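You operate a simulated robot arm through the tools that you are given. There is no shell and no other tool. Be economical: measure what you need, move in short steps, check, and stop when the job is done.

The job below is to be done with a simulated two-armed robot. You get a single attempt, and the scene is never put back.

JOB
Wipe the finger marks off the wall under the light switch.
Fine: switch off before you wipe, on again after; brown cloth back on the towel shelf. Where these are worked on the way, their far stop is far enough and under half their travel is too little: light switch. What is to be rubbed or washed off counts as gone when no trace of it is left.

Only the result counts: the job must be done as asked and must still hold three seconds after the hand-in. Knocking over, shifting, dropping, spilling or breaking anything else fails it. Flat cloth is picked up by pressing the open fingertips on it (5 to 10 N) and closing them slowly along it; thin cloth reads only 2 to 8 mm in the jaws.

ROBOT AND FRAMES
Two 7-joint arms with fingered hands on one trunk that stands fixed in place. Base frame: the origin is at the foot of the trunk, x ahead of it, y to its left, z up. Readings come in mm, degrees, newtons and seconds.
The left shoulder is at [22, 215, 1248], the right one opposite. With the tool pointing down near the work surface each hand reaches from about 100 to 640 mm from the base axis, measured 20 degrees to its own side. Payload 3.6 kg a hand.
The TCP of each hand is the grasp point between the finger pads, 22 mm short of the fingertips. In the tool frame z runs along the fingers and y along their closing line. The gripper opens to 132 mm. The gripper's body begins 60 mm behind the TCP. The gripper is a hand of 4 fingers: y runs from the thumb to the fingers, the wrist lies at [0, 0, -203] in the tool frame, and closing takes about 1.5 s.
Orientation is that of the tool frame in the base frame, as a unit quaternion [x, y, z, w]. With the fingers straight down and closing along the base's y, the tool's x points along the base's -x, its y along +y and its z along -z.

CONTROLS
- The arms move only by the tool step_arm. It takes "left_moves", "right_moves" or both (then of equal length, played together; a hand with none holds still); each is a list that holds one entry, the list of rows, each a list of 6 numbers: the turn, a rotation vector about the tool's x, y, z in degrees, then the shift along the tool's x, y, z in mm. In form: [[[ax, ay, az, x, y, z], ...]]. A call has 1 to 10 rows; each row is the pose to reach, as a shift and turn from the pose commanded when the call began, along the tool's axes at that moment. "left_hand" and "right_hand" are, for a hand that has rows, the finger opening in mm, from 0 to 132, set as the call begins (left out, the last holds). Each row takes 0.2 s and may step no farther than 50 mm and 8.6 degrees from the row before; otherwise, or with a gripper value out of range, the whole call is refused. A pose out of reach is approached as far as the arm can. The call stops where the force on the tool passes 40 N (or 10 N more than at its start, if that is more) or the arm is blocked; 0.2 s more then pass. The fingers move at their own pace (about 108 mm/s each) and stop on an object; they squeeze with about 27 N. The grip force told is the motor's: it shows also when the fingers shut on nothing. Time passes only in rows, and 0.2 s behind the last, so rows that repeat a pose let the fingers close. The reply holds the time, the measured pose of the TCP, the force on the tool along the base axes, the opening and the grip force, in the units named above and with some noise, with the torque about the TCP (base axes, N m) and any sound that the robot's microphone picked up, and new pictures: "views" is both (left out), scene, wrist or none (wrist: the cameras of the hands that moved).
- Cameras (640 x 400 px; columns grow to the right, rows downward): "scene" is now at [161.9, 37.3, 1215.5]; the picture's right is [0.36, -0.93, -0.00], its down [0.06, 0.02, -1.00] and it looks along [0.93, 0.36, 0.06] (base axes); focal length 214 px, centre (320, 200). "left" rides on the left gripper at [-53, -53, -84] in its tool frame; the picture's right is [0.71, -0.71, 0.00], its down [0.53, 0.53, -0.67] and it looks along [0.47, 0.47, 0.74] (tool axes); focal length 247 px, centre (320, 200). "right" rides on the right gripper at [53, -53, -84] in its tool frame; the picture's right is [0.71, 0.71, 0.00], its down [-0.53, 0.53, -0.67] and it looks along [-0.47, 0.47, 0.74] (tool axes); focal length 247 px, centre (320, 200). There is no depth. A picture from a camera that has moved, and an enlarged one, comes with that camera's place and axes in the base frame and with its lens. The place of the scene camera against the robot may be out by one fixed shift of up to 18 mm in any direction.
- slide_trunk(by): slides the trunk up (or, below 0, down) by that many mm; the arms and the scene camera ride with it, the base frame stays. It gives what a move gives, with no picture.
- set_fingers(finger1, finger2, finger3, thumb_bend, hand): sets how far each is bent, from 0 (flat) to 100 (curled in); at 30 the hand is open as for a grip, at 70 the pads meet at the TCP. One left out holds its place. A second passes; each finger stops where it meets its share of the squeeze, and holds until it gets a number again. A gripper value or a shape takes the hand back. It gives what a move gives, with no picture; readings hold the bend of each and the force on the fingers (four entries, about 0 where the hand has none), thumb and palm.
- preshape(shape, hand): the hand has 4 fingers and takes this shape, open, in about a second: jaw (thumb against the fingers, like two jaws); tri (thumb and two fingers); tip (a fingertip pinch); poke (one finger out to press); point (the index stretched); flat (the hand flat); cup (the hand cupped); fist (a fist). The gripper value then closes the fingers along that shape, each until it touches; the sizes above hold for jaw. It gives what a move gives, with no picture.
- pan_tilt(pan, tilt): turns the head with the scene camera to pan (to the left, within 60 degrees either way) and tilt (down, from -29 to 69), counted from straight ahead of the robot. It gives what a move gives, and a new picture of the scene camera.
- close_up(camera, box): a new picture of the part [left, top, right, bottom] of that camera's present view, enlarged. The clock stands still meanwhile.
- finish_job(): hands the job in; it is judged then, once.

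Work in short steps. Places have to be worked out from the pictures, the camera data and where the tool is seen: move nearer, look again, correct. Check each grasp and each placing, and mend what went wrong. You have 120 turns and 200 pictures in all, those below and enlarged ones among them. Open the grippers and draw the arms clear of the work before you hand the job in, unless the task says otherwise; then end with one line.

The tools are called by a JSON object that holds its "op" and its "data". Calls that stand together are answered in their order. step_arm: Moves the arms, as the interface text tells. Its arguments: {"type":"object","properties":{"left_moves":{"type":"array"},"left_hand":{"type":"number"},"right_moves":{"type":"array"},"right_hand":{"type":"number"},"views":{"type":"string","enum":["both","scene","wrist","none"]}},"required":[]} The other tools are called the same way: slide_trunk (by) slides the trunk up or down; preshape (shape, hand) gives the hand a shape; set_fingers (finger1, finger2, finger3, thumb_bend, hand) moves the fingers one by one; pan_tilt (pan, tilt) turns the head that bears the scene camera; close_up (camera, box) takes an enlarged picture of a part of a camera's view; finish_job () hands the job in.

At the start:

```text
t: 0.0
left_ee_pos: [370.7, 419.9, 1317.5]
left_tool_rot: [0.001, 1.0, 0.0, 0.0]
left_ft_force: [-0.7, 0.0, 0.5]
left_torque: [-0.01, 0.01, 0.03]
left_width: 131.9
left_finger_force: 0.1
left_shape: jaw
left_bend: [30.0, 30.0, 30.0, 30.0]
left_finger forces: [0.0, 0.1, 0.1, 0.0, 0.1, 0.1]
right_ee_pos: [354.3, -6.0, 1290.9]
right_tool_rot: [0.0, 1.0, -0.001, 0.001]
right_ft_force: [-0.1, 0.0, -0.4]
right_torque: [-0.01, 0.0, -0.01]
right_width: 131.9
right_finger_force: 0.1
right_shape: jaw
right_bend: [30.0, 30.0, 30.0, 30.0]
right_finger forces: [0.0, 0.0, 0.0, 0.0, 0.0, 0.0]
trunk travel left (down, up): [-525.0, 151.0]
head pan, tilt: [21.3, -3.5]
```

scene: 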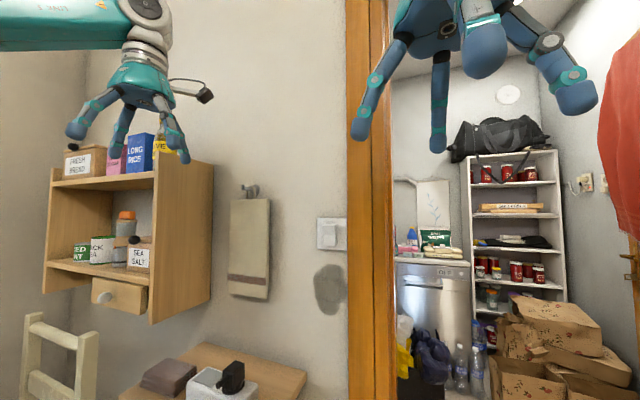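
right: 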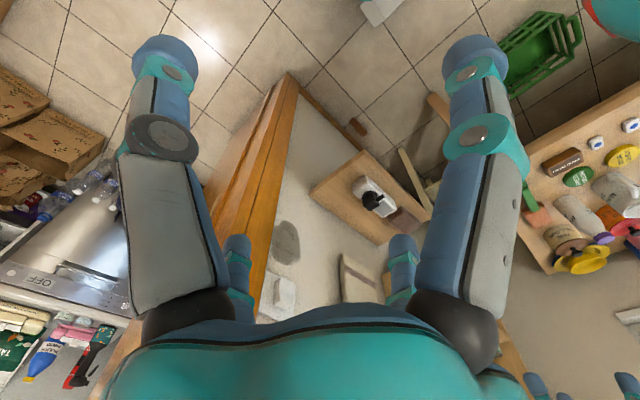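
left: 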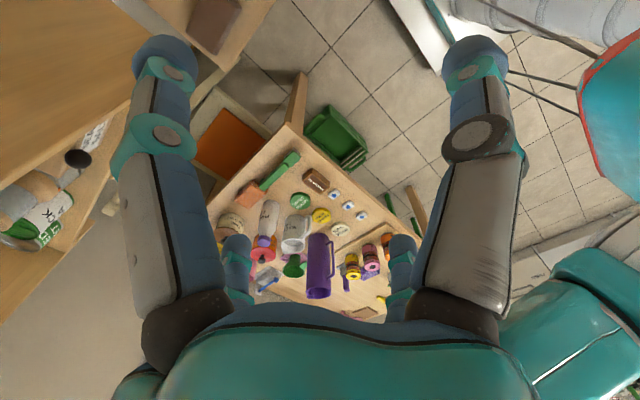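

I'll start by enlarging the area around the switch, the mark and the small shelf below to identify the cloth.

{"op": "close_up", "data": {"camera": "scene", "box": [200, 170, 380, 320]}}

{"op": "pan_tilt", "data": {"pan": 30, "tilt": 35}}

```text
2.67 times, centred on (290, 245) of scene
camera zoom: at [161.9, 37.3, 1215.5], right [0.36, -0.93, 0.0], down [0.06, 0.02, -1.0], along [0.93, 0.36, 0.06], focal length 572 px, centre (400, 80)
```

zoom: 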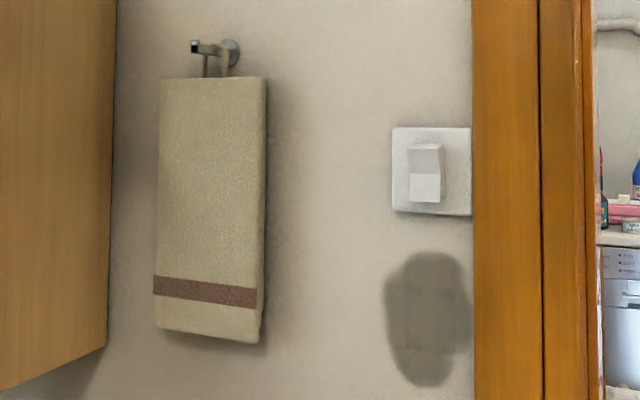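

```text
t: 1.1
left_ee_pos: [370.9, 421.6, 1317.4]
left_tool_rot: [0.001, 1.0, 0.0, 0.0]
left_ft_force: [0.0, 0.1, -0.3]
left_torque: [-0.03, 0.02, 0.0]
left_width: 131.7
left_finger_force: 0.2
left_shape: jaw
left_bend: [30.0, 30.0, 30.0, 30.0]
left_finger forces: [0.0, 0.0, 0.1, 0.0, 0.0, 0.1]
right_ee_pos: [355.1, -5.5, 1291.3]
right_tool_rot: [0.0, 1.0, 0.0, 0.0]
right_ft_force: [0.3, 0.3, -0.4]
right_torque: [-0.01, 0.0, -0.01]
right_width: 131.9
right_finger_force: 0.1
right_shape: jaw
right_bend: [30.0, 30.0, 30.0, 30.0]
right_finger forces: [0.0, 0.0, 0.0, 0.1, 0.1, 0.0]
trunk travel left (down, up): [-525.0, 151.0]
head pan, tilt: [30.0, 35.0]
camera scene: at [155.9, 49.3, 1154.0], right [0.5, -0.87, 0.0], down [-0.5, -0.29, -0.82], along [0.71, 0.41, -0.57], focal length 214 px, centre (320, 200)
```

scene: 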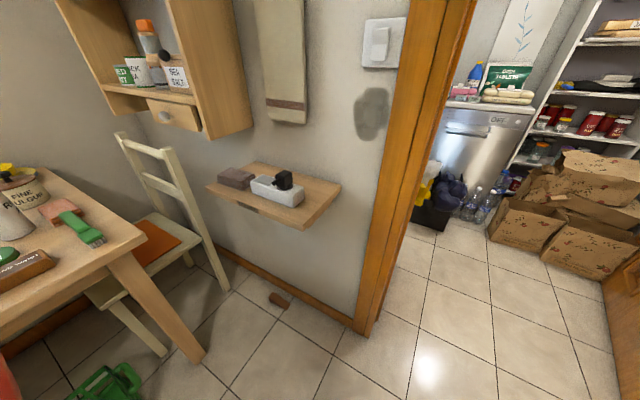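

The small wall shelf carries a brown item and a white box; I enlarge it, and the light switch.

{"op": "close_up", "data": {"camera": "scene", "box": [195, 150, 355, 250]}}

{"op": "close_up", "data": {"camera": "scene", "box": [310, 0, 438, 150]}}

{"op": "pan_tilt", "data": {"pan": 58, "tilt": 25}}

```text
4.00 times, centred on (275, 200) of scene
camera zoom: at [155.9, 49.3, 1154.0], right [0.5, -0.87, 0.0], down [-0.5, -0.29, -0.82], along [0.71, 0.41, -0.57], focal length 858 px, centre (500, 200)
```

zoom: 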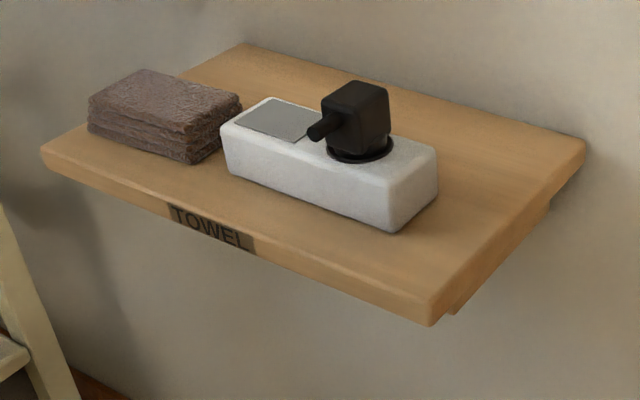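

```text
2.67 times, centred on (374, 75) of scene
camera zoom: at [155.9, 49.3, 1154.0], right [0.5, -0.87, 0.0], down [-0.5, -0.29, -0.82], along [0.71, 0.41, -0.57], focal length 572 px, centre (176, 533)
```

zoom: 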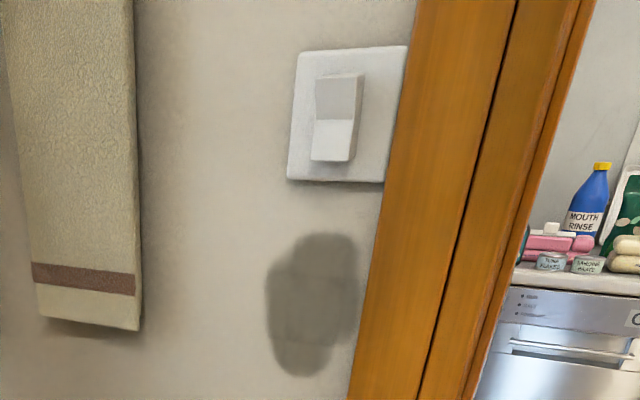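

```text
t: 2.0
left_ee_pos: [370.5, 421.2, 1318.8]
left_tool_rot: [0.001, 1.0, 0.0, -0.001]
left_ft_force: [0.7, 0.4, -0.4]
left_torque: [0.01, -0.01, -0.01]
left_width: 132.0
left_finger_force: 0.1
left_shape: jaw
left_bend: [30.0, 30.0, 30.0, 30.0]
left_finger forces: [0.0, 0.0, 0.0, 0.1, 0.0, 0.0]
right_ee_pos: [354.5, -6.2, 1290.9]
right_tool_rot: [0.0, 1.0, 0.0, 0.0]
right_ft_force: [-0.2, -0.1, 0.0]
right_torque: [-0.03, 0.01, 0.02]
right_width: 131.8
right_finger_force: 0.1
right_shape: jaw
right_bend: [30.0, 30.0, 30.0, 30.0]
right_finger forces: [0.1, 0.0, 0.0, 0.0, 0.0, 0.0]
trunk travel left (down, up): [-525.0, 151.0]
head pan, tilt: [58.0, 25.0]
camera scene: at [128.5, 83.3, 1169.7], right [0.85, -0.53, 0.0], down [-0.23, -0.36, -0.91], along [0.48, 0.77, -0.42], focal length 214 px, centre (320, 200)
```

scene: 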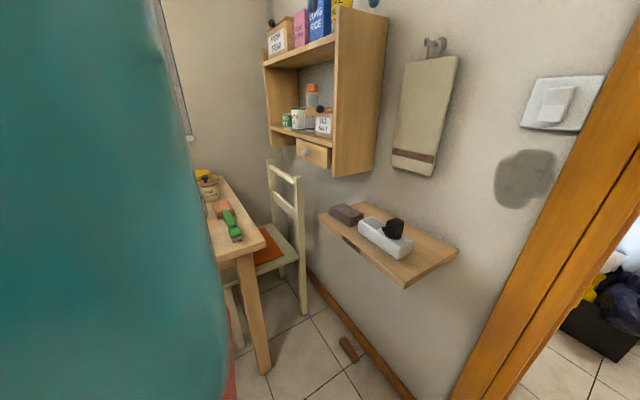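

The wall seems to be a plane near x≈680, with the switch near (680, 207, 1160), the marks below it near z≈1015, and the brown pad on the TOWEL shelf near (545, 585, ~790). I move the right arm out of the way and start turning the left hand to point at the wall.

{"op": "step_arm", "data": {"left_moves": [[[0, -8, 0, 10, -20, 0], [0, -16, 0, 20, -40, 0], [0, -24, 0, 30, -60, 0], [0, -32, 0, 40, -80, 0], [0, -40, 0, 50, -100, 0], [0, -48, 0, 60, -120, 10], [0, -56, 0, 60, -140, 20], [0, -64, 0, 60, -160, 40], [0, -72, 0, 60, -180, 60], [0, -80, 0, 60, -200, 80]]], "right_moves": [[[0, 0, 0, 0, -30, 0], [0, 0, 0, 0, -60, 0], [0, 0, 0, 0, -90, 0], [0, 0, 0, 0, -120, 0], [0, 0, 0, 0, -150, 0], [0, 0, 0, 0, -180, 0], [0, 0, 0, 0, -210, 0], [0, 0, 0, 0, -240, 0], [0, 0, 0, 0, -270, 0], [0, 0, 0, 0, -290, 0]]], "views": "none"}}

{"op": "preshape", "data": {"shape": "poke", "hand": "left"}}

{"op": "pan_tilt", "data": {"pan": 22, "tilt": 10}}

```text
t: 4.4
left_ee_pos: [367.3, 165.8, 1464.6]
left_tool_rot: [0.052, 0.605, -0.044, 0.793]
left_ft_force: [0.0, -1.3, 0.0]
left_torque: [0.03, 0.0, 0.03]
left_width: 131.9
left_finger_force: 0.1
left_shape: jaw
left_bend: [30.0, 30.0, 30.0, 30.0]
left_finger forces: [0.1, 0.1, 0.0, 0.0, 0.0, 0.0]
left hand out of reach, approached as far as the arm can: row 6, 7, 8, 9, 10
right_ee_pos: [356.9, -297.1, 1290.9]
right_tool_rot: [0.0, 1.0, 0.0, -0.001]
right_ft_force: [-0.2, -0.6, -0.2]
right_torque: [0.03, 0.04, -0.03]
right_width: 131.9
right_finger_force: 0.1
right_shape: jaw
right_bend: [30.0, 30.0, 30.0, 30.0]
right_finger forces: [0.0, 0.0, 0.0, 0.0, 0.0, 0.1]
trunk travel left (down, up): [-525.0, 151.0]
head pan, tilt: [58.0, 25.0]
stopped in row 10 (left hand): the arm was blocked; the commanded pose is now the measured one
```

```text
t: 5.3
left_ee_pos: [367.7, 167.1, 1464.9]
left_tool_rot: [0.052, 0.606, -0.045, 0.793]
left_ft_force: [0.1, -1.0, 0.0]
left_torque: [-0.01, 0.05, 0.0]
left_width: 0.1
left_finger_force: 0.1
left_shape: poke
left_bend: [100.0, 100.0, 100.0, 91.0]
left_finger forces: [0.0, 0.0, 0.1, 0.1, 0.0, 0.0]
right_ee_pos: [355.0, -296.5, 1291.0]
right_tool_rot: [-0.001, 1.0, 0.0, -0.001]
right_ft_force: [-0.1, 0.1, 0.0]
right_torque: [-0.02, 0.02, 0.0]
right_width: 131.9
right_finger_force: 0.0
right_shape: jaw
right_bend: [30.0, 30.0, 30.0, 30.0]
right_finger forces: [0.1, 0.0, 0.0, 0.0, 0.0, 0.0]
trunk travel left (down, up): [-525.0, 151.0]
head pan, tilt: [58.0, 25.0]
```

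```text
t: 6.3
left_ee_pos: [366.2, 167.6, 1466.3]
left_tool_rot: [0.052, 0.606, -0.046, 0.793]
left_ft_force: [-0.6, 0.6, -0.1]
left_torque: [0.03, -0.04, -0.03]
left_width: 0.0
left_finger_force: 0.1
left_shape: poke
left_bend: [100.0, 100.0, 100.0, 91.0]
left_finger forces: [0.0, 0.1, 0.0, 0.1, 0.0, 0.1]
right_ee_pos: [353.9, -296.0, 1290.8]
right_tool_rot: [0.0, 1.0, 0.0, -0.001]
right_ft_force: [0.4, -0.2, 0.5]
right_torque: [-0.01, 0.04, -0.01]
right_width: 131.8
right_finger_force: 0.1
right_shape: jaw
right_bend: [30.0, 30.0, 30.0, 30.0]
right_finger forces: [0.0, 0.0, 0.0, 0.0, 0.1, 0.0]
trunk travel left (down, up): [-525.0, 151.0]
head pan, tilt: [22.0, 10.0]
camera scene: at [165.6, 40.0, 1194.1], right [0.38, -0.93, 0.0], down [-0.16, -0.07, -0.98], along [0.91, 0.37, -0.17], focal length 214 px, centre (320, 200)
```

scene: 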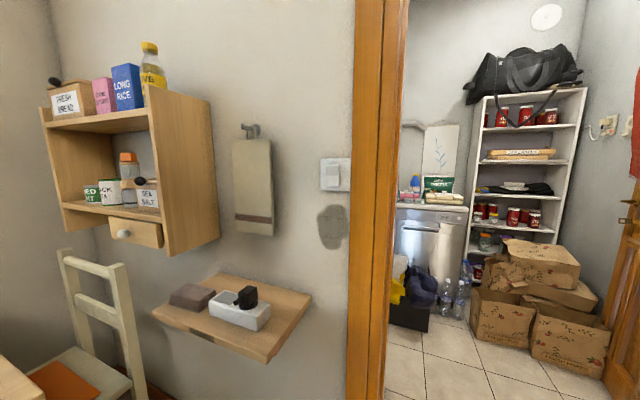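

The left hand ended up high and pitched up (too close to the body). I bring it forward and down to about (480, 207, 1160), pointing straight at the wall.

{"op": "step_arm", "data": {"left_moves": [[[-0.8, 1.5, 0, 32, 4.6, 2.4], [-1.6, 3, 0, 65, 9, 5], [-2.4, 4.5, 0, 97, 14, 7], [-3.2, 6, 0, 130, 18, 10], [-4, 7.6, 0, 162, 23, 12], [-4.8, 9, 0, 194, 28, 14], [-5.6, 10.6, 0, 227, 32, 17], [-6.4, 12, 0, 259, 37, 19], [-7.2, 13.6, 0, 292, 41, 22], [-8, 15.2, 0, 324, 46, 24]]], "views": "both"}}

```text
t: 8.5
left_ee_pos: [454.3, 224.8, 1281.2]
left_tool_rot: [-0.002, 0.717, 0.009, 0.697]
left_ft_force: [0.6, 0.2, 0.9]
left_torque: [-0.03, -0.02, -0.01]
left_width: 0.1
left_finger_force: 0.0
left_shape: poke
left_bend: [100.0, 100.0, 100.0, 91.0]
left_finger forces: [0.0, 0.0, 0.1, 0.0, 0.0, 0.0]
left hand out of reach, approached as far as the arm can: row 1, 2, 3, 4, 5, 6, 7, 8, 9, 10
right_ee_pos: [355.1, -295.4, 1289.2]
right_tool_rot: [0.0, 1.0, 0.0, -0.001]
right_ft_force: [0.0, -0.4, 1.1]
right_torque: [0.0, 0.03, -0.02]
right_width: 131.8
right_finger_force: 0.1
right_shape: jaw
right_bend: [30.0, 30.0, 30.0, 30.0]
right_finger forces: [0.0, 0.0, 0.1, 0.0, 0.1, 0.0]
trunk travel left (down, up): [-525.0, 151.0]
head pan, tilt: [22.0, 10.0]
camera scene: at [166.0, 40.2, 1194.1], right [0.37, -0.93, 0.0], down [-0.16, -0.07, -0.98], along [0.91, 0.37, -0.17], focal length 214 px, centre (320, 200)
camera left: at [373.1, 169.5, 1336.6], right [-0.01, -0.7, -0.71], down [-0.69, 0.52, -0.5], along [0.72, 0.49, -0.49], focal length 247 px, centre (320, 200)
```

scene: 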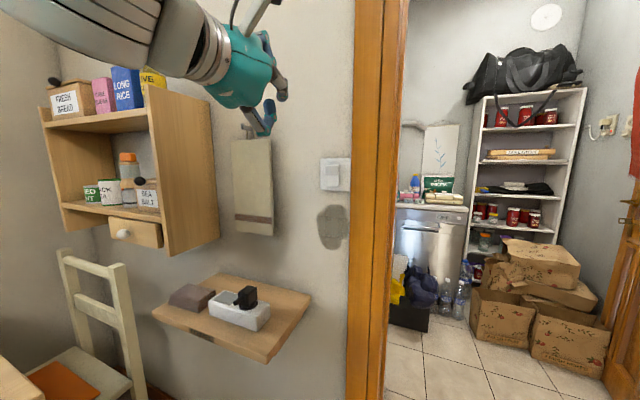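
left: 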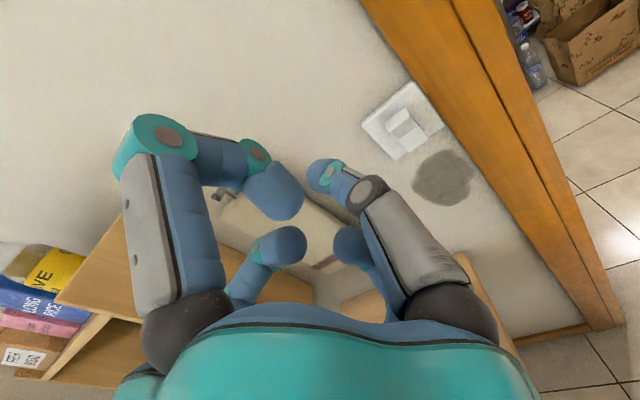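

The hand is now level near (454, 225, 1281); the switch appears at about y≈197, z≈1155–1165. I look closely at what the poke shape looks like.

{"op": "close_up", "data": {"camera": "scene", "box": [190, 20, 318, 150]}}

{"op": "close_up", "data": {"camera": "left", "box": [340, 60, 500, 220]}}

```text
3.08 times, centred on (254, 85) of scene
camera zoom: at [166.0, 40.2, 1194.1], right [0.37, -0.93, 0.0], down [-0.16, -0.07, -0.98], along [0.91, 0.37, -0.17], focal length 660 px, centre (523, 554)
```

zoom: 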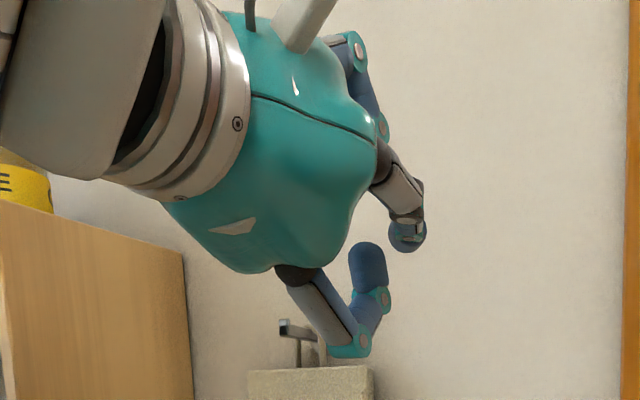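

```text
2.50 times, centred on (420, 140) of left
camera zoom: at [373.1, 169.5, 1336.6], right [-0.01, -0.7, -0.71], down [-0.69, 0.52, -0.5], along [0.72, 0.49, -0.49], focal length 617 px, centre (70, 350)
```

zoom: 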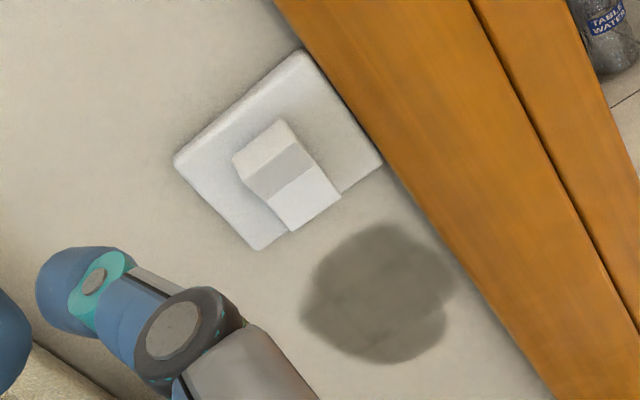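

In "poke" every finger is curled. I make my own poke: finger 2 and thumb pinched at the axis, fingers 1 and 3 curled, and test by looking.

{"op": "set_fingers", "data": {"hand": "left", "finger1": 100, "finger2": 68, "finger3": 100, "thumb_bend": 68}}

{"op": "step_arm", "data": {"left_moves": [[[0, 0, 0, 25, -4, 5], [0, 0, 0, 50, -10, 15], [0, 0, 0, 75, -16, 25], [0, 0, 0, 100, -20, 35], [0, 0, 0, 112, -24, 45]]], "views": "both"}}

```text
t: 9.5
left_ee_pos: [452.1, 223.7, 1282.6]
left_tool_rot: [-0.002, 0.717, 0.009, 0.697]
left_ft_force: [0.1, -0.4, -0.2]
left_torque: [0.0, 0.01, 0.01]
left_width: 11.1
left_finger_force: 0.1
left_shape: fingers
left_bend: [98.0, 68.0, 98.0, 68.0]
left_finger forces: [0.0, 0.1, 0.0, 0.0, 0.0, 0.0]
right_ee_pos: [353.2, -296.6, 1292.8]
right_tool_rot: [0.0, 1.0, 0.0, -0.001]
right_ft_force: [-0.7, 0.2, -0.3]
right_torque: [0.01, 0.0, 0.01]
right_width: 132.0
right_finger_force: 0.1
right_shape: jaw
right_bend: [30.0, 30.0, 30.0, 30.0]
right_finger forces: [0.0, 0.0, 0.0, 0.0, 0.1, 0.0]
trunk travel left (down, up): [-525.0, 151.0]
head pan, tilt: [22.0, 10.0]
```

```text
t: 10.7
left_ee_pos: [448.9, 220.9, 1292.2]
left_tool_rot: [0.001, 0.709, 0.006, 0.706]
left_ft_force: [0.9, -0.1, 0.4]
left_torque: [-0.02, 0.01, -0.01]
left_width: 11.1
left_finger_force: 0.1
left_shape: fingers
left_bend: [98.0, 68.0, 98.0, 68.0]
left_finger forces: [0.0, 0.0, 0.0, 0.1, 0.1, 0.0]
left hand out of reach, approached as far as the arm can: row 1, 2, 3, 4, 5
right_ee_pos: [355.3, -296.0, 1290.7]
right_tool_rot: [0.0, 1.0, 0.0, 0.0]
right_ft_force: [-0.1, -1.3, 0.0]
right_torque: [0.04, 0.02, -0.01]
right_width: 131.8
right_finger_force: 0.0
right_shape: jaw
right_bend: [30.0, 30.0, 30.0, 30.0]
right_finger forces: [0.0, 0.1, 0.1, 0.1, 0.1, 0.0]
trunk travel left (down, up): [-525.0, 151.0]
head pan, tilt: [22.0, 10.0]
camera scene: at [165.6, 40.0, 1194.1], right [0.37, -0.93, 0.0], down [-0.16, -0.07, -0.98], along [0.91, 0.37, -0.17], focal length 214 px, centre (320, 200)
camera left: at [366.7, 166.0, 1344.5], right [0.0, -0.7, -0.71], down [-0.67, 0.53, -0.52], along [0.74, 0.48, -0.47], focal length 247 px, centre (320, 200)
```

scene: 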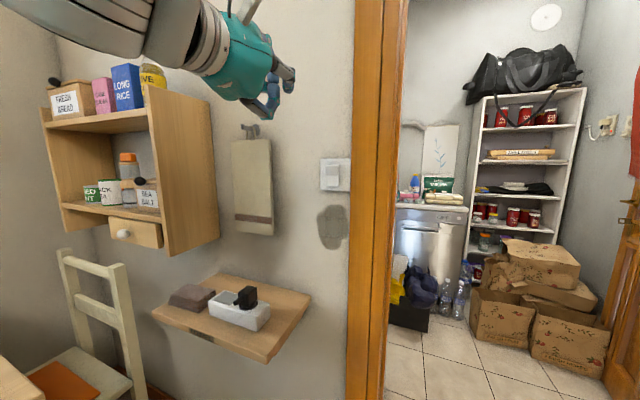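
left: 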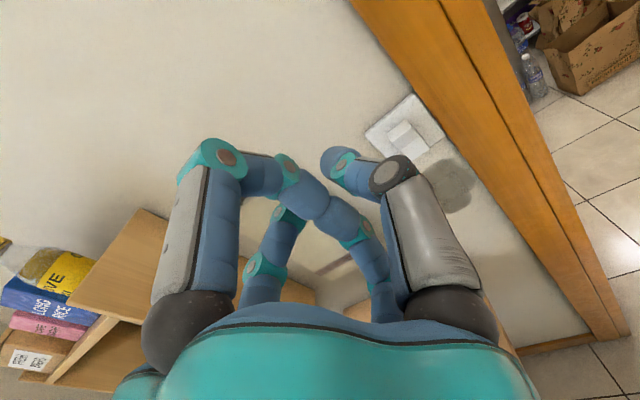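

The arm can't go lower relative to its shoulder while pointing forward, so I use the trunk: slide down about 125 mm to bring the hand to switch height, then inspect the fingers.

{"op": "slide_trunk", "data": {"by": -125}}

{"op": "close_up", "data": {"camera": "left", "box": [120, 80, 520, 330]}}

```text
t: 12.2
left_ee_pos: [448.7, 221.6, 1168.1]
left_tool_rot: [0.001, 0.707, 0.005, 0.707]
left_ft_force: [-0.4, -0.7, 0.5]
left_torque: [0.01, -0.01, 0.0]
left_width: 10.8
left_finger_force: 0.0
left_shape: fingers
left_bend: [98.0, 68.0, 98.0, 68.0]
left_finger forces: [0.0, 0.0, 0.0, 0.0, 0.1, 0.0]
right_ee_pos: [353.9, -296.8, 1166.4]
right_tool_rot: [0.001, 1.0, 0.0, 0.0]
right_ft_force: [0.2, 0.7, 0.4]
right_torque: [0.0, -0.03, -0.01]
right_width: 131.9
right_finger_force: 0.1
right_shape: jaw
right_bend: [30.0, 30.0, 30.0, 30.0]
right_finger forces: [0.0, 0.1, 0.1, 0.0, 0.1, 0.0]
trunk travel left (down, up): [-400.0, 276.0]
head pan, tilt: [22.0, 10.0]
```

```text
1.60 times, centred on (320, 205) of left
camera zoom: at [367.1, 167.1, 1220.3], right [0.0, -0.7, -0.71], down [-0.67, 0.53, -0.52], along [0.74, 0.48, -0.47], focal length 395 px, centre (320, 192)
```

zoom: 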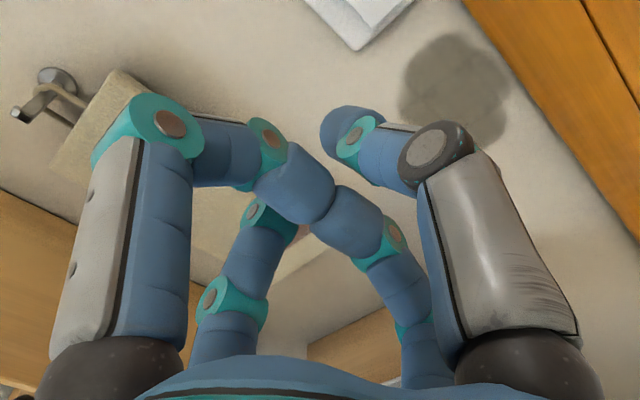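

The pinched digits seem strongly bent; I check the side view of the hand from the scene camera to see what would touch first.

{"op": "pan_tilt", "data": {"pan": 35, "tilt": 5}}

{"op": "close_up", "data": {"camera": "scene", "box": [200, 100, 440, 250]}}

```text
t: 13.0
left_ee_pos: [450.1, 221.5, 1166.8]
left_tool_rot: [0.001, 0.707, 0.006, 0.707]
left_ft_force: [0.1, -0.3, -0.7]
left_torque: [0.03, 0.03, -0.04]
left_width: 10.9
left_finger_force: 0.1
left_shape: fingers
left_bend: [98.0, 68.0, 98.0, 68.0]
left_finger forces: [0.1, 0.0, 0.1, 0.0, 0.1, 0.0]
right_ee_pos: [353.6, -296.6, 1165.9]
right_tool_rot: [0.0, 1.0, -0.001, -0.001]
right_ft_force: [0.0, 0.5, -0.4]
right_torque: [0.04, -0.04, -0.01]
right_width: 131.9
right_finger_force: 0.1
right_shape: jaw
right_bend: [30.0, 30.0, 30.0, 30.0]
right_finger forces: [0.0, 0.0, 0.1, 0.0, 0.1, 0.0]
trunk travel left (down, up): [-400.0, 276.0]
head pan, tilt: [35.0, 5.0]
camera scene: at [155.7, 57.8, 1074.9], right [0.57, -0.82, 0.0], down [-0.07, -0.05, -1.0], along [0.82, 0.57, -0.09], focal length 214 px, centre (320, 200)
```

scene: 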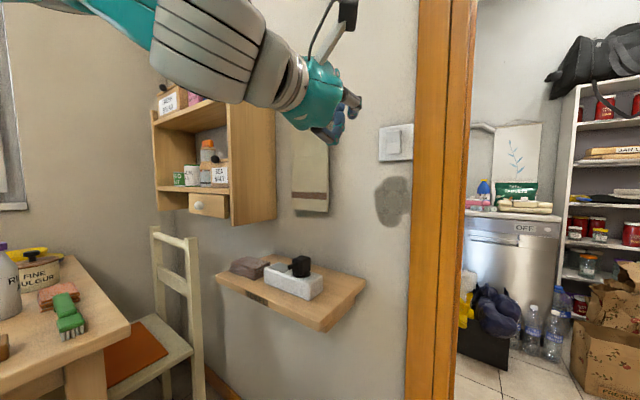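

```text
2.67 times, centred on (320, 175) of scene
camera zoom: at [155.7, 57.8, 1074.9], right [0.57, -0.82, 0.0], down [-0.07, -0.05, -1.0], along [0.82, 0.57, -0.09], focal length 572 px, centre (320, 267)
```

zoom: 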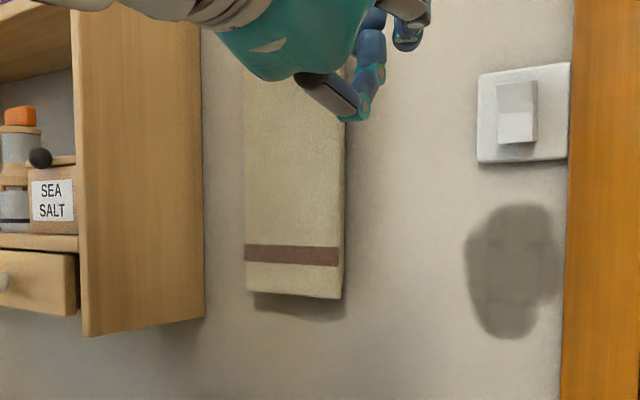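

Pinched fingertips are folded and make a poor pointer. I try the "point" shape and look.

{"op": "preshape", "data": {"hand": "left", "shape": "point"}}

{"op": "close_up", "data": {"camera": "left", "box": [0, 0, 640, 400]}}

{"op": "close_up", "data": {"camera": "scene", "box": [270, 30, 430, 180]}}

```text
t: 13.9
left_ee_pos: [448.9, 220.7, 1166.4]
left_tool_rot: [0.0, 0.707, 0.005, 0.707]
left_ft_force: [0.4, -0.8, 0.0]
left_torque: [-0.05, -0.01, 0.0]
left_width: 126.3
left_finger_force: 0.1
left_shape: point
left_bend: [70.0, 78.0, 93.0, 51.0]
left_finger forces: [0.0, 0.0, 0.1, 0.0, 0.0, 0.0]
right_ee_pos: [353.4, -295.7, 1165.6]
right_tool_rot: [0.001, 1.0, 0.0, -0.001]
right_ft_force: [-0.6, -0.6, 0.0]
right_torque: [-0.01, 0.0, 0.0]
right_width: 131.7
right_finger_force: 0.1
right_shape: jaw
right_bend: [30.0, 30.0, 30.0, 30.0]
right_finger forces: [0.0, 0.0, 0.1, 0.0, 0.0, 0.0]
trunk travel left (down, up): [-400.0, 276.0]
head pan, tilt: [35.0, 5.0]
```

```text
1.00 times, centred on (320, 200) of left (not enlarged: the box is as wide or as high as the picture)
camera zoom: at [367.5, 167.1, 1219.9], right [0.0, -0.7, -0.71], down [-0.67, 0.53, -0.52], along [0.74, 0.48, -0.47], focal length 247 px, centre (320, 200)
```

zoom: 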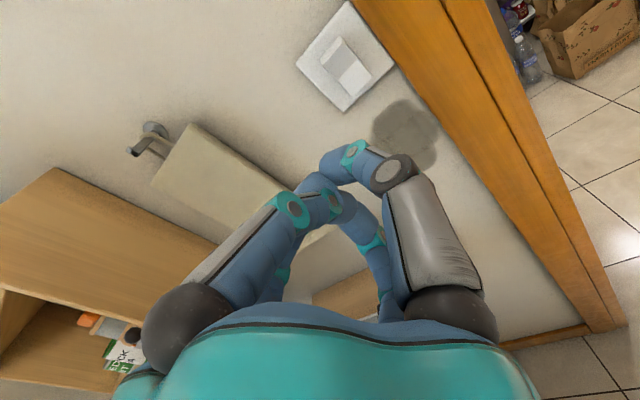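

```text
2.67 times, centred on (350, 105) of scene
camera zoom: at [155.7, 57.8, 1074.9], right [0.57, -0.82, 0.0], down [-0.07, -0.05, -1.0], along [0.82, 0.57, -0.09], focal length 572 px, centre (240, 453)
```

zoom: 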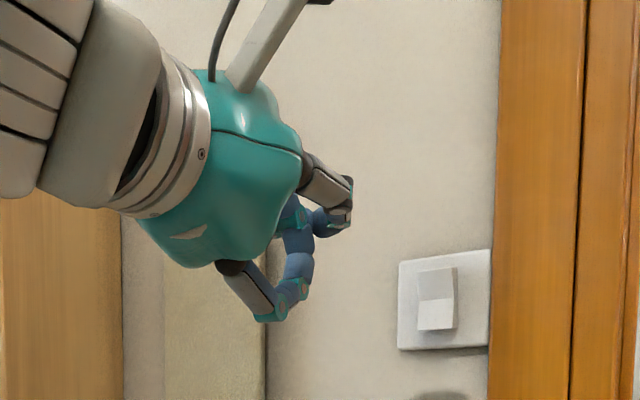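

"Point" isn't a straight finger either. I stretch one finger individually and curl the rest.

{"op": "set_fingers", "data": {"hand": "left", "finger1": 30, "finger2": 100, "finger3": 100, "thumb_bend": 100}}

{"op": "close_up", "data": {"camera": "left", "box": [0, 0, 640, 400]}}

{"op": "close_up", "data": {"camera": "scene", "box": [270, 30, 430, 180]}}

```text
t: 14.9
left_ee_pos: [449.1, 221.3, 1167.3]
left_tool_rot: [0.001, 0.707, 0.005, 0.707]
left_ft_force: [-0.5, -0.8, 0.5]
left_torque: [-0.04, 0.0, -0.01]
left_width: 59.3
left_finger_force: 0.1
left_shape: fingers
left_bend: [30.0, 100.0, 100.0, 85.0]
left_finger forces: [0.0, 0.0, 0.1, 0.1, 0.0, 0.0]
right_ee_pos: [355.8, -296.8, 1165.2]
right_tool_rot: [0.001, 1.0, 0.0, -0.001]
right_ft_force: [0.5, -0.6, -0.2]
right_torque: [0.01, -0.02, 0.01]
right_width: 131.9
right_finger_force: 0.0
right_shape: jaw
right_bend: [30.0, 30.0, 30.0, 30.0]
right_finger forces: [0.1, 0.1, 0.1, 0.0, 0.0, 0.0]
trunk travel left (down, up): [-400.0, 276.0]
head pan, tilt: [35.0, 5.0]
```

```text
1.00 times, centred on (320, 200) of left (not enlarged: the box is as wide or as high as the picture)
camera zoom: at [367.5, 167.2, 1219.9], right [0.0, -0.7, -0.71], down [-0.67, 0.53, -0.52], along [0.74, 0.48, -0.47], focal length 247 px, centre (320, 200)
```

zoom: 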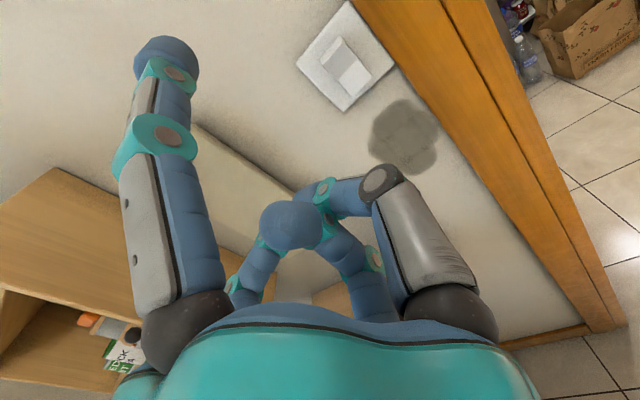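

```text
2.67 times, centred on (350, 105) of scene
camera zoom: at [155.7, 57.8, 1074.9], right [0.57, -0.82, 0.0], down [-0.07, -0.05, -1.0], along [0.82, 0.57, -0.09], focal length 572 px, centre (240, 453)
```

zoom: 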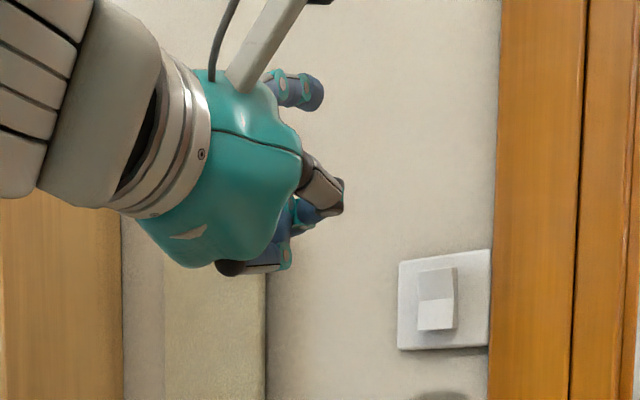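

Finger 1 at bend 30 makes a straight pointer, its tip about 80–85 mm above the tool axis and 22 mm ahead of the TCP. I zoom in on the rocker to see which half stands out.

{"op": "close_up", "data": {"camera": "scene", "box": [375, 115, 420, 170]}}

{"op": "close_up", "data": {"camera": "left", "box": [285, 0, 405, 120]}}

{"op": "slide_trunk", "data": {"by": -84}}

```text
7.27 times, centred on (398, 142) of scene
camera zoom: at [155.7, 57.8, 1074.9], right [0.57, -0.82, 0.0], down [-0.07, -0.05, -1.0], along [0.82, 0.57, -0.09], focal length 1560 px, centre (-244, 618)
```

zoom: 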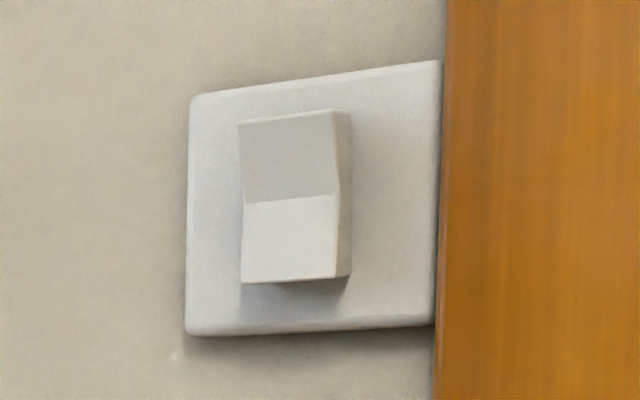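

```text
3.33 times, centred on (345, 60) of left
camera zoom: at [367.5, 167.2, 1219.9], right [0.0, -0.7, -0.71], down [-0.67, 0.53, -0.52], along [0.74, 0.48, -0.47], focal length 823 px, centre (237, 667)
```

zoom: 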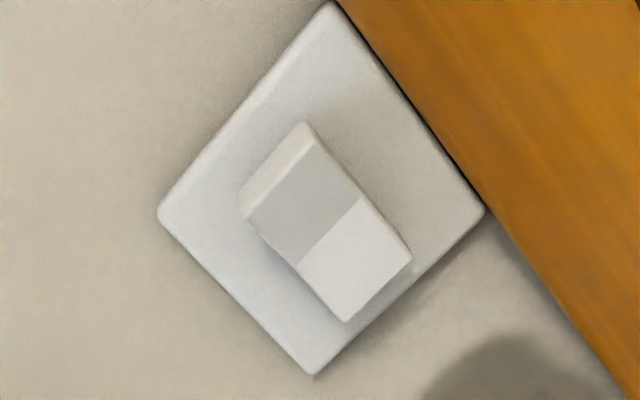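

```text
t: 16.1
left_ee_pos: [459.0, 220.3, 1066.5]
left_tool_rot: [0.001, 0.721, 0.006, 0.693]
left_ft_force: [0.3, 1.4, -0.1]
left_torque: [-0.04, 0.01, -0.02]
left_width: 59.3
left_finger_force: 0.1
left_shape: fingers
left_bend: [30.0, 100.0, 100.0, 85.0]
left_finger forces: [0.0, 0.1, 0.1, 0.0, 0.0, 0.0]
right_ee_pos: [353.6, -295.4, 1081.6]
right_tool_rot: [0.001, 1.0, 0.0, 0.0]
right_ft_force: [0.0, 0.0, -0.1]
right_torque: [-0.02, -0.02, 0.0]
right_width: 131.9
right_finger_force: 0.1
right_shape: jaw
right_bend: [30.0, 30.0, 30.0, 30.0]
right_finger forces: [0.0, 0.1, 0.1, 0.0, 0.0, 0.0]
trunk travel left (down, up): [-316.0, 360.0]
head pan, tilt: [35.0, 5.0]
```

The rocker's top half stands out (bottom is pressed in), so I press the top at about (648, 199, 1163). I make a small forward move to see where the commanded pose really lies, with the new height.

{"op": "step_arm", "data": {"left_moves": [[[0, 0, 0, 0, 0, 20], [0, 0, 0, 0, 0, 40]]], "views": "none"}}

```text
t: 16.7
left_ee_pos: [496.9, 218.8, 1070.2]
left_tool_rot: [0.0, 0.723, 0.006, 0.691]
left_ft_force: [-0.3, 0.0, -0.4]
left_torque: [-0.02, 0.01, -0.01]
left_width: 59.2
left_finger_force: 0.1
left_shape: fingers
left_bend: [30.0, 100.0, 100.0, 85.0]
left_finger forces: [0.0, 0.0, 0.0, 0.0, 0.1, 0.0]
left hand out of reach, approached as far as the arm can: row 2
right_ee_pos: [354.3, -296.3, 1082.7]
right_tool_rot: [0.0, 1.0, -0.001, -0.001]
right_ft_force: [1.2, -1.1, 0.9]
right_torque: [0.03, 0.0, 0.02]
right_width: 131.8
right_finger_force: 0.1
right_shape: jaw
right_bend: [30.0, 30.0, 30.0, 30.0]
right_finger forces: [0.1, 0.0, 0.0, 0.1, 0.1, 0.0]
trunk travel left (down, up): [-316.0, 360.0]
head pan, tilt: [35.0, 5.0]
```

Forward works. Continue forward and level the hand, approaching to x≈590 with the finger at rocker height.

{"op": "step_arm", "data": {"left_moves": [[[0, -1, 0, -4, -5, 20], [0, -2, 0, -8, -10, 40], [0, -2.6, 0, -10, -15, 60], [0, -2.6, 0, -12, -19, 80]]], "views": "both"}}

```text
t: 17.7
left_ee_pos: [553.3, 218.8, 1110.6]
left_tool_rot: [0.002, 0.708, 0.006, 0.706]
left_ft_force: [0.1, 0.0, 0.3]
left_torque: [0.0, 0.01, 0.03]
left_width: 59.2
left_finger_force: 0.1
left_shape: fingers
left_bend: [30.0, 100.0, 100.0, 85.0]
left_finger forces: [0.0, 0.1, 0.0, 0.0, 0.0, 0.0]
left hand out of reach, approached as far as the arm can: row 1, 2, 3, 4
right_ee_pos: [354.9, -296.6, 1082.1]
right_tool_rot: [0.0, 1.0, 0.001, -0.001]
right_ft_force: [0.2, -0.4, 0.0]
right_torque: [0.01, -0.01, -0.01]
right_width: 132.0
right_finger_force: 0.1
right_shape: jaw
right_bend: [30.0, 30.0, 30.0, 30.0]
right_finger forces: [0.0, 0.0, 0.0, 0.0, 0.0, 0.0]
trunk travel left (down, up): [-316.0, 360.0]
head pan, tilt: [35.0, 5.0]
camera scene: at [157.0, 57.8, 988.0], right [0.57, -0.82, 0.0], down [-0.07, -0.05, -1.0], along [0.82, 0.57, -0.09], focal length 214 px, centre (320, 200)
camera left: at [472.1, 164.4, 1163.9], right [0.0, -0.7, -0.71], down [-0.67, 0.53, -0.52], along [0.74, 0.48, -0.47], focal length 247 px, centre (320, 200)
```

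scene: 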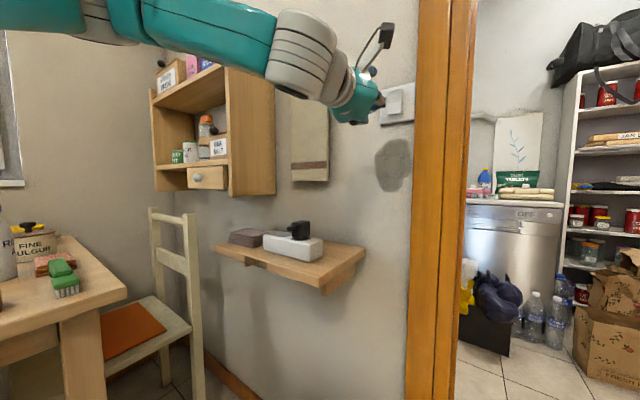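
left: 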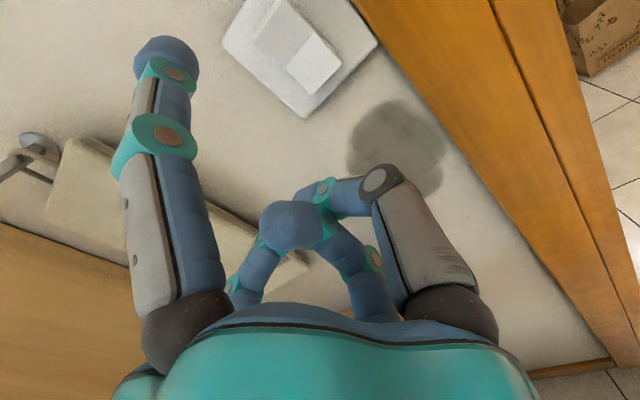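

Level at (553, 219, 1111). I slide the trunk down 31 mm so the fingertip is at about z≈1163 and then shift right 20 mm.

{"op": "slide_trunk", "data": {"by": -31}}

{"op": "step_arm", "data": {"left_moves": [[[0, 0, 0, 0, -10, 10], [0, 0, 0, 0, -20, 20], [0, 0, 0, 0, -20, 30]]], "views": "wrist"}}

```text
t: 18.4
left_ee_pos: [553.3, 217.3, 1081.3]
left_tool_rot: [0.002, 0.705, 0.005, 0.709]
left_ft_force: [0.3, 1.4, -0.7]
left_torque: [0.03, -0.03, -0.01]
left_width: 59.6
left_finger_force: 0.1
left_shape: fingers
left_bend: [30.0, 100.0, 100.0, 85.0]
left_finger forces: [0.0, 0.0, 0.0, 0.0, 0.0, 0.0]
right_ee_pos: [354.6, -297.0, 1051.0]
right_tool_rot: [0.0, 1.0, 0.0, 0.0]
right_ft_force: [0.0, 0.0, 0.4]
right_torque: [-0.05, -0.03, 0.0]
right_width: 131.8
right_finger_force: 0.2
right_shape: jaw
right_bend: [30.0, 30.0, 30.0, 30.0]
right_finger forces: [0.0, 0.0, 0.1, 0.0, 0.0, 0.0]
trunk travel left (down, up): [-285.0, 391.0]
head pan, tilt: [35.0, 5.0]
```

```text
t: 19.2
left_ee_pos: [574.1, 214.6, 1090.2]
left_tool_rot: [0.002, 0.707, 0.005, 0.707]
left_ft_force: [0.3, -0.9, 0.1]
left_torque: [0.0, -0.02, -0.02]
left_width: 59.4
left_finger_force: 0.1
left_shape: fingers
left_bend: [30.0, 100.0, 100.0, 85.0]
left_finger forces: [0.0, 0.0, 0.0, 0.0, 0.1, 0.0]
left hand out of reach, approached as far as the arm can: row 1, 2, 3
right_ee_pos: [354.5, -296.6, 1051.8]
right_tool_rot: [0.0, 1.0, 0.0, -0.001]
right_ft_force: [-0.8, -0.8, -0.3]
right_torque: [0.02, -0.03, -0.01]
right_width: 131.9
right_finger_force: 0.0
right_shape: jaw
right_bend: [30.0, 30.0, 30.0, 30.0]
right_finger forces: [0.0, 0.0, 0.0, 0.1, 0.1, 0.0]
trunk travel left (down, up): [-285.0, 391.0]
head pan, tilt: [35.0, 5.0]
camera left: at [492.0, 160.4, 1142.4], right [0.0, -0.7, -0.71], down [-0.67, 0.53, -0.52], along [0.74, 0.48, -0.47], focal length 247 px, centre (320, 200)
```

left: 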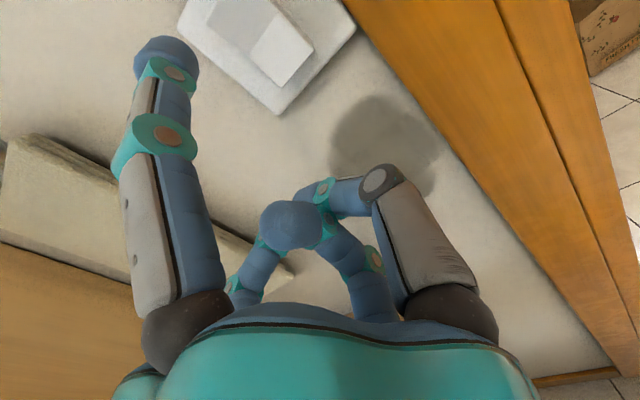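

A joint limit holds the y back; the elbow is far out left, so I yaw the hand about 16° to the right to ease the wrist and ask again for the shift.

{"op": "step_arm", "data": {"left_moves": [[[8, 0, 0, 0, -4, 0], [16, 0, 0, 8, -8, 0], [16, 0, 0, 8, -14, 0]]], "views": "none"}}

```text
t: 20.1
left_ee_pos: [570.2, 200.4, 1116.5]
left_tool_rot: [0.099, 0.704, -0.092, 0.698]
left_ft_force: [1.1, 0.5, 0.1]
left_torque: [-0.01, 0.0, -0.01]
left_width: 59.5
left_finger_force: 0.0
left_shape: fingers
left_bend: [30.0, 100.0, 100.0, 85.0]
left_finger forces: [0.0, 0.0, 0.1, 0.1, 0.0, 0.0]
left hand out of reach, approached as far as the arm can: row 1, 2, 3
right_ee_pos: [355.8, -296.0, 1051.8]
right_tool_rot: [0.0, 1.0, 0.0, -0.001]
right_ft_force: [-0.5, -0.9, -0.3]
right_torque: [-0.02, -0.01, 0.02]
right_width: 132.2
right_finger_force: 0.0
right_shape: jaw
right_bend: [30.0, 30.0, 30.0, 30.0]
right_finger forces: [0.0, 0.1, 0.1, 0.0, 0.0, 0.0]
trunk travel left (down, up): [-285.0, 391.0]
head pan, tilt: [35.0, 5.0]
```

Now y=200 but the hand crept up. I lower the trunk by 36 mm, then check the picture before pushing.

{"op": "slide_trunk", "data": {"by": -36}}

{"op": "step_arm", "data": {"left_moves": [[[0, 0, 0, 0, 4, 9], [0, 0, 0, 0, 8, 19]]], "views": "both"}}

```text
t: 20.9
left_ee_pos: [568.6, 197.9, 1080.2]
left_tool_rot: [0.1, 0.702, -0.091, 0.699]
left_ft_force: [0.0, -0.3, 0.6]
left_torque: [0.0, 0.0, 0.01]
left_width: 59.7
left_finger_force: 0.2
left_shape: fingers
left_bend: [30.0, 100.0, 100.0, 85.0]
left_finger forces: [0.1, 0.0, 0.1, 0.0, 0.0, 0.0]
right_ee_pos: [354.9, -296.2, 1013.6]
right_tool_rot: [-0.001, 1.0, -0.001, 0.0]
right_ft_force: [-0.3, -0.2, 0.0]
right_torque: [0.01, -0.03, -0.01]
right_width: 132.0
right_finger_force: 0.0
right_shape: jaw
right_bend: [30.0, 30.0, 30.0, 30.0]
right_finger forces: [0.1, 0.1, 0.0, 0.0, 0.0, 0.1]
trunk travel left (down, up): [-249.0, 427.0]
head pan, tilt: [35.0, 5.0]
```

```text
t: 21.4
left_ee_pos: [588.5, 201.4, 1080.9]
left_tool_rot: [0.099, 0.704, -0.091, 0.698]
left_ft_force: [-1.1, 0.2, -0.1]
left_torque: [0.04, 0.04, 0.02]
left_width: 59.4
left_finger_force: 0.0
left_shape: fingers
left_bend: [30.0, 100.0, 100.0, 85.0]
left_finger forces: [0.1, 0.0, 0.0, 0.1, 0.1, 0.1]
right_ee_pos: [354.9, -296.4, 1014.5]
right_tool_rot: [0.0, 1.0, 0.0, -0.002]
right_ft_force: [0.6, 0.3, -0.1]
right_torque: [0.03, 0.0, 0.01]
right_width: 131.9
right_finger_force: 0.1
right_shape: jaw
right_bend: [30.0, 30.0, 30.0, 30.0]
right_finger forces: [0.0, 0.1, 0.0, 0.0, 0.0, 0.1]
trunk travel left (down, up): [-249.0, 427.0]
head pan, tilt: [35.0, 5.0]
camera scene: at [158.6, 57.8, 917.9], right [0.57, -0.82, 0.0], down [-0.07, -0.05, -1.0], along [0.82, 0.57, -0.09], focal length 214 px, centre (320, 200)
camera left: at [496.8, 172.1, 1134.3], right [-0.19, -0.67, -0.71], down [-0.51, 0.69, -0.51], along [0.84, 0.26, -0.47], focal length 247 px, centre (320, 200)
```

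scene: 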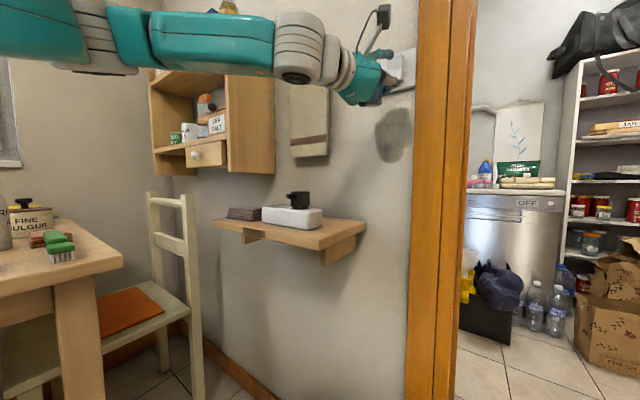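
left: 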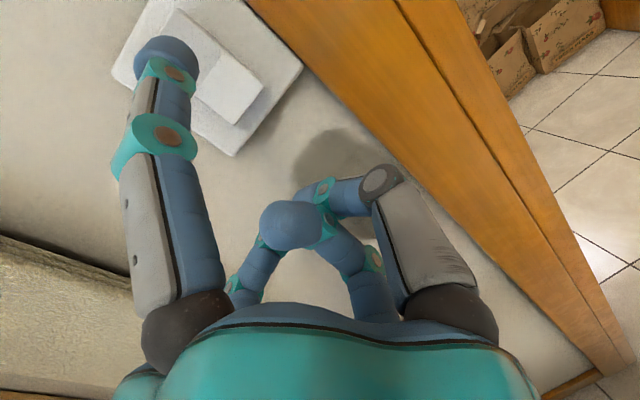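

Consistent: rocker's top half near (648, 198, 1155). The fingertip is now at about (610, 194, 1164), so I lower 7 mm, shift 4 mm left and push forward about 40 mm.

{"op": "step_arm", "data": {"left_moves": [[[0, 0, 0, 7, 6, 5], [0, 0, 0, 7, 10, 20], [0, 0, 0, 7, 12, 28], [0, 0, 0, 7, 14, 34], [0, 0, 0, 7, 15, 38]]], "views": "both"}}

```text
t: 22.6
left_ee_pos: [628.9, 203.3, 1083.9]
left_tool_rot: [0.099, 0.704, -0.091, 0.697]
left_ft_force: [-4.9, 0.2, -0.8]
left_torque: [-0.03, -0.32, 0.01]
left_width: 62.1
left_finger_force: 2.2
left_shape: fingers
left_bend: [28.0, 100.0, 100.0, 85.0]
left_finger forces: [4.7, 0.0, 0.0, 0.1, 0.0, 0.0]
left hand out of reach, approached as far as the arm can: row 1, 2, 3, 4, 5
right_ee_pos: [353.4, -296.4, 1016.1]
right_tool_rot: [0.0, 1.0, 0.0, 0.0]
right_ft_force: [-0.2, -0.2, -0.3]
right_torque: [0.03, 0.0, -0.01]
right_width: 132.2
right_finger_force: 0.1
right_shape: jaw
right_bend: [30.0, 30.0, 30.0, 30.0]
right_finger forces: [0.1, 0.1, 0.0, 0.0, 0.0, 0.0]
trunk travel left (down, up): [-249.0, 427.0]
head pan, tilt: [35.0, 5.0]
heard: click
camera scene: at [157.9, 58.0, 918.1], right [0.57, -0.82, 0.0], down [-0.07, -0.05, -1.0], along [0.82, 0.57, -0.09], focal length 214 px, centre (320, 200)
camera left: at [535.6, 174.4, 1137.1], right [-0.2, -0.67, -0.71], down [-0.51, 0.69, -0.51], along [0.84, 0.26, -0.48], focal length 247 px, centre (320, 200)
```

scene: 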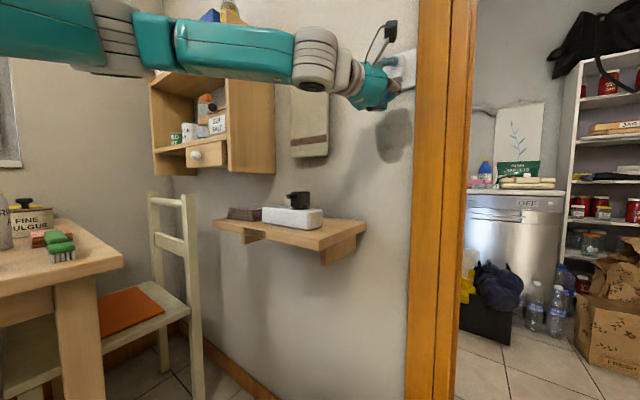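
left: 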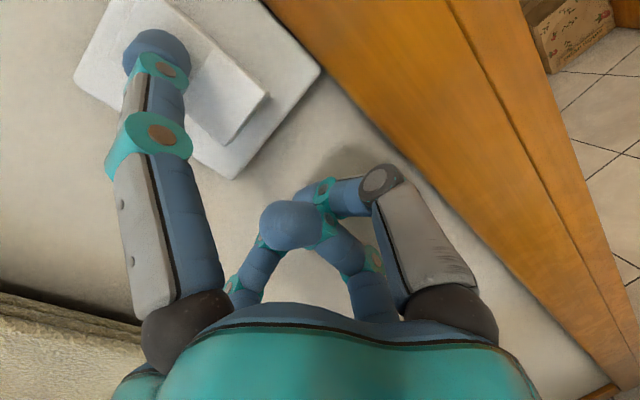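

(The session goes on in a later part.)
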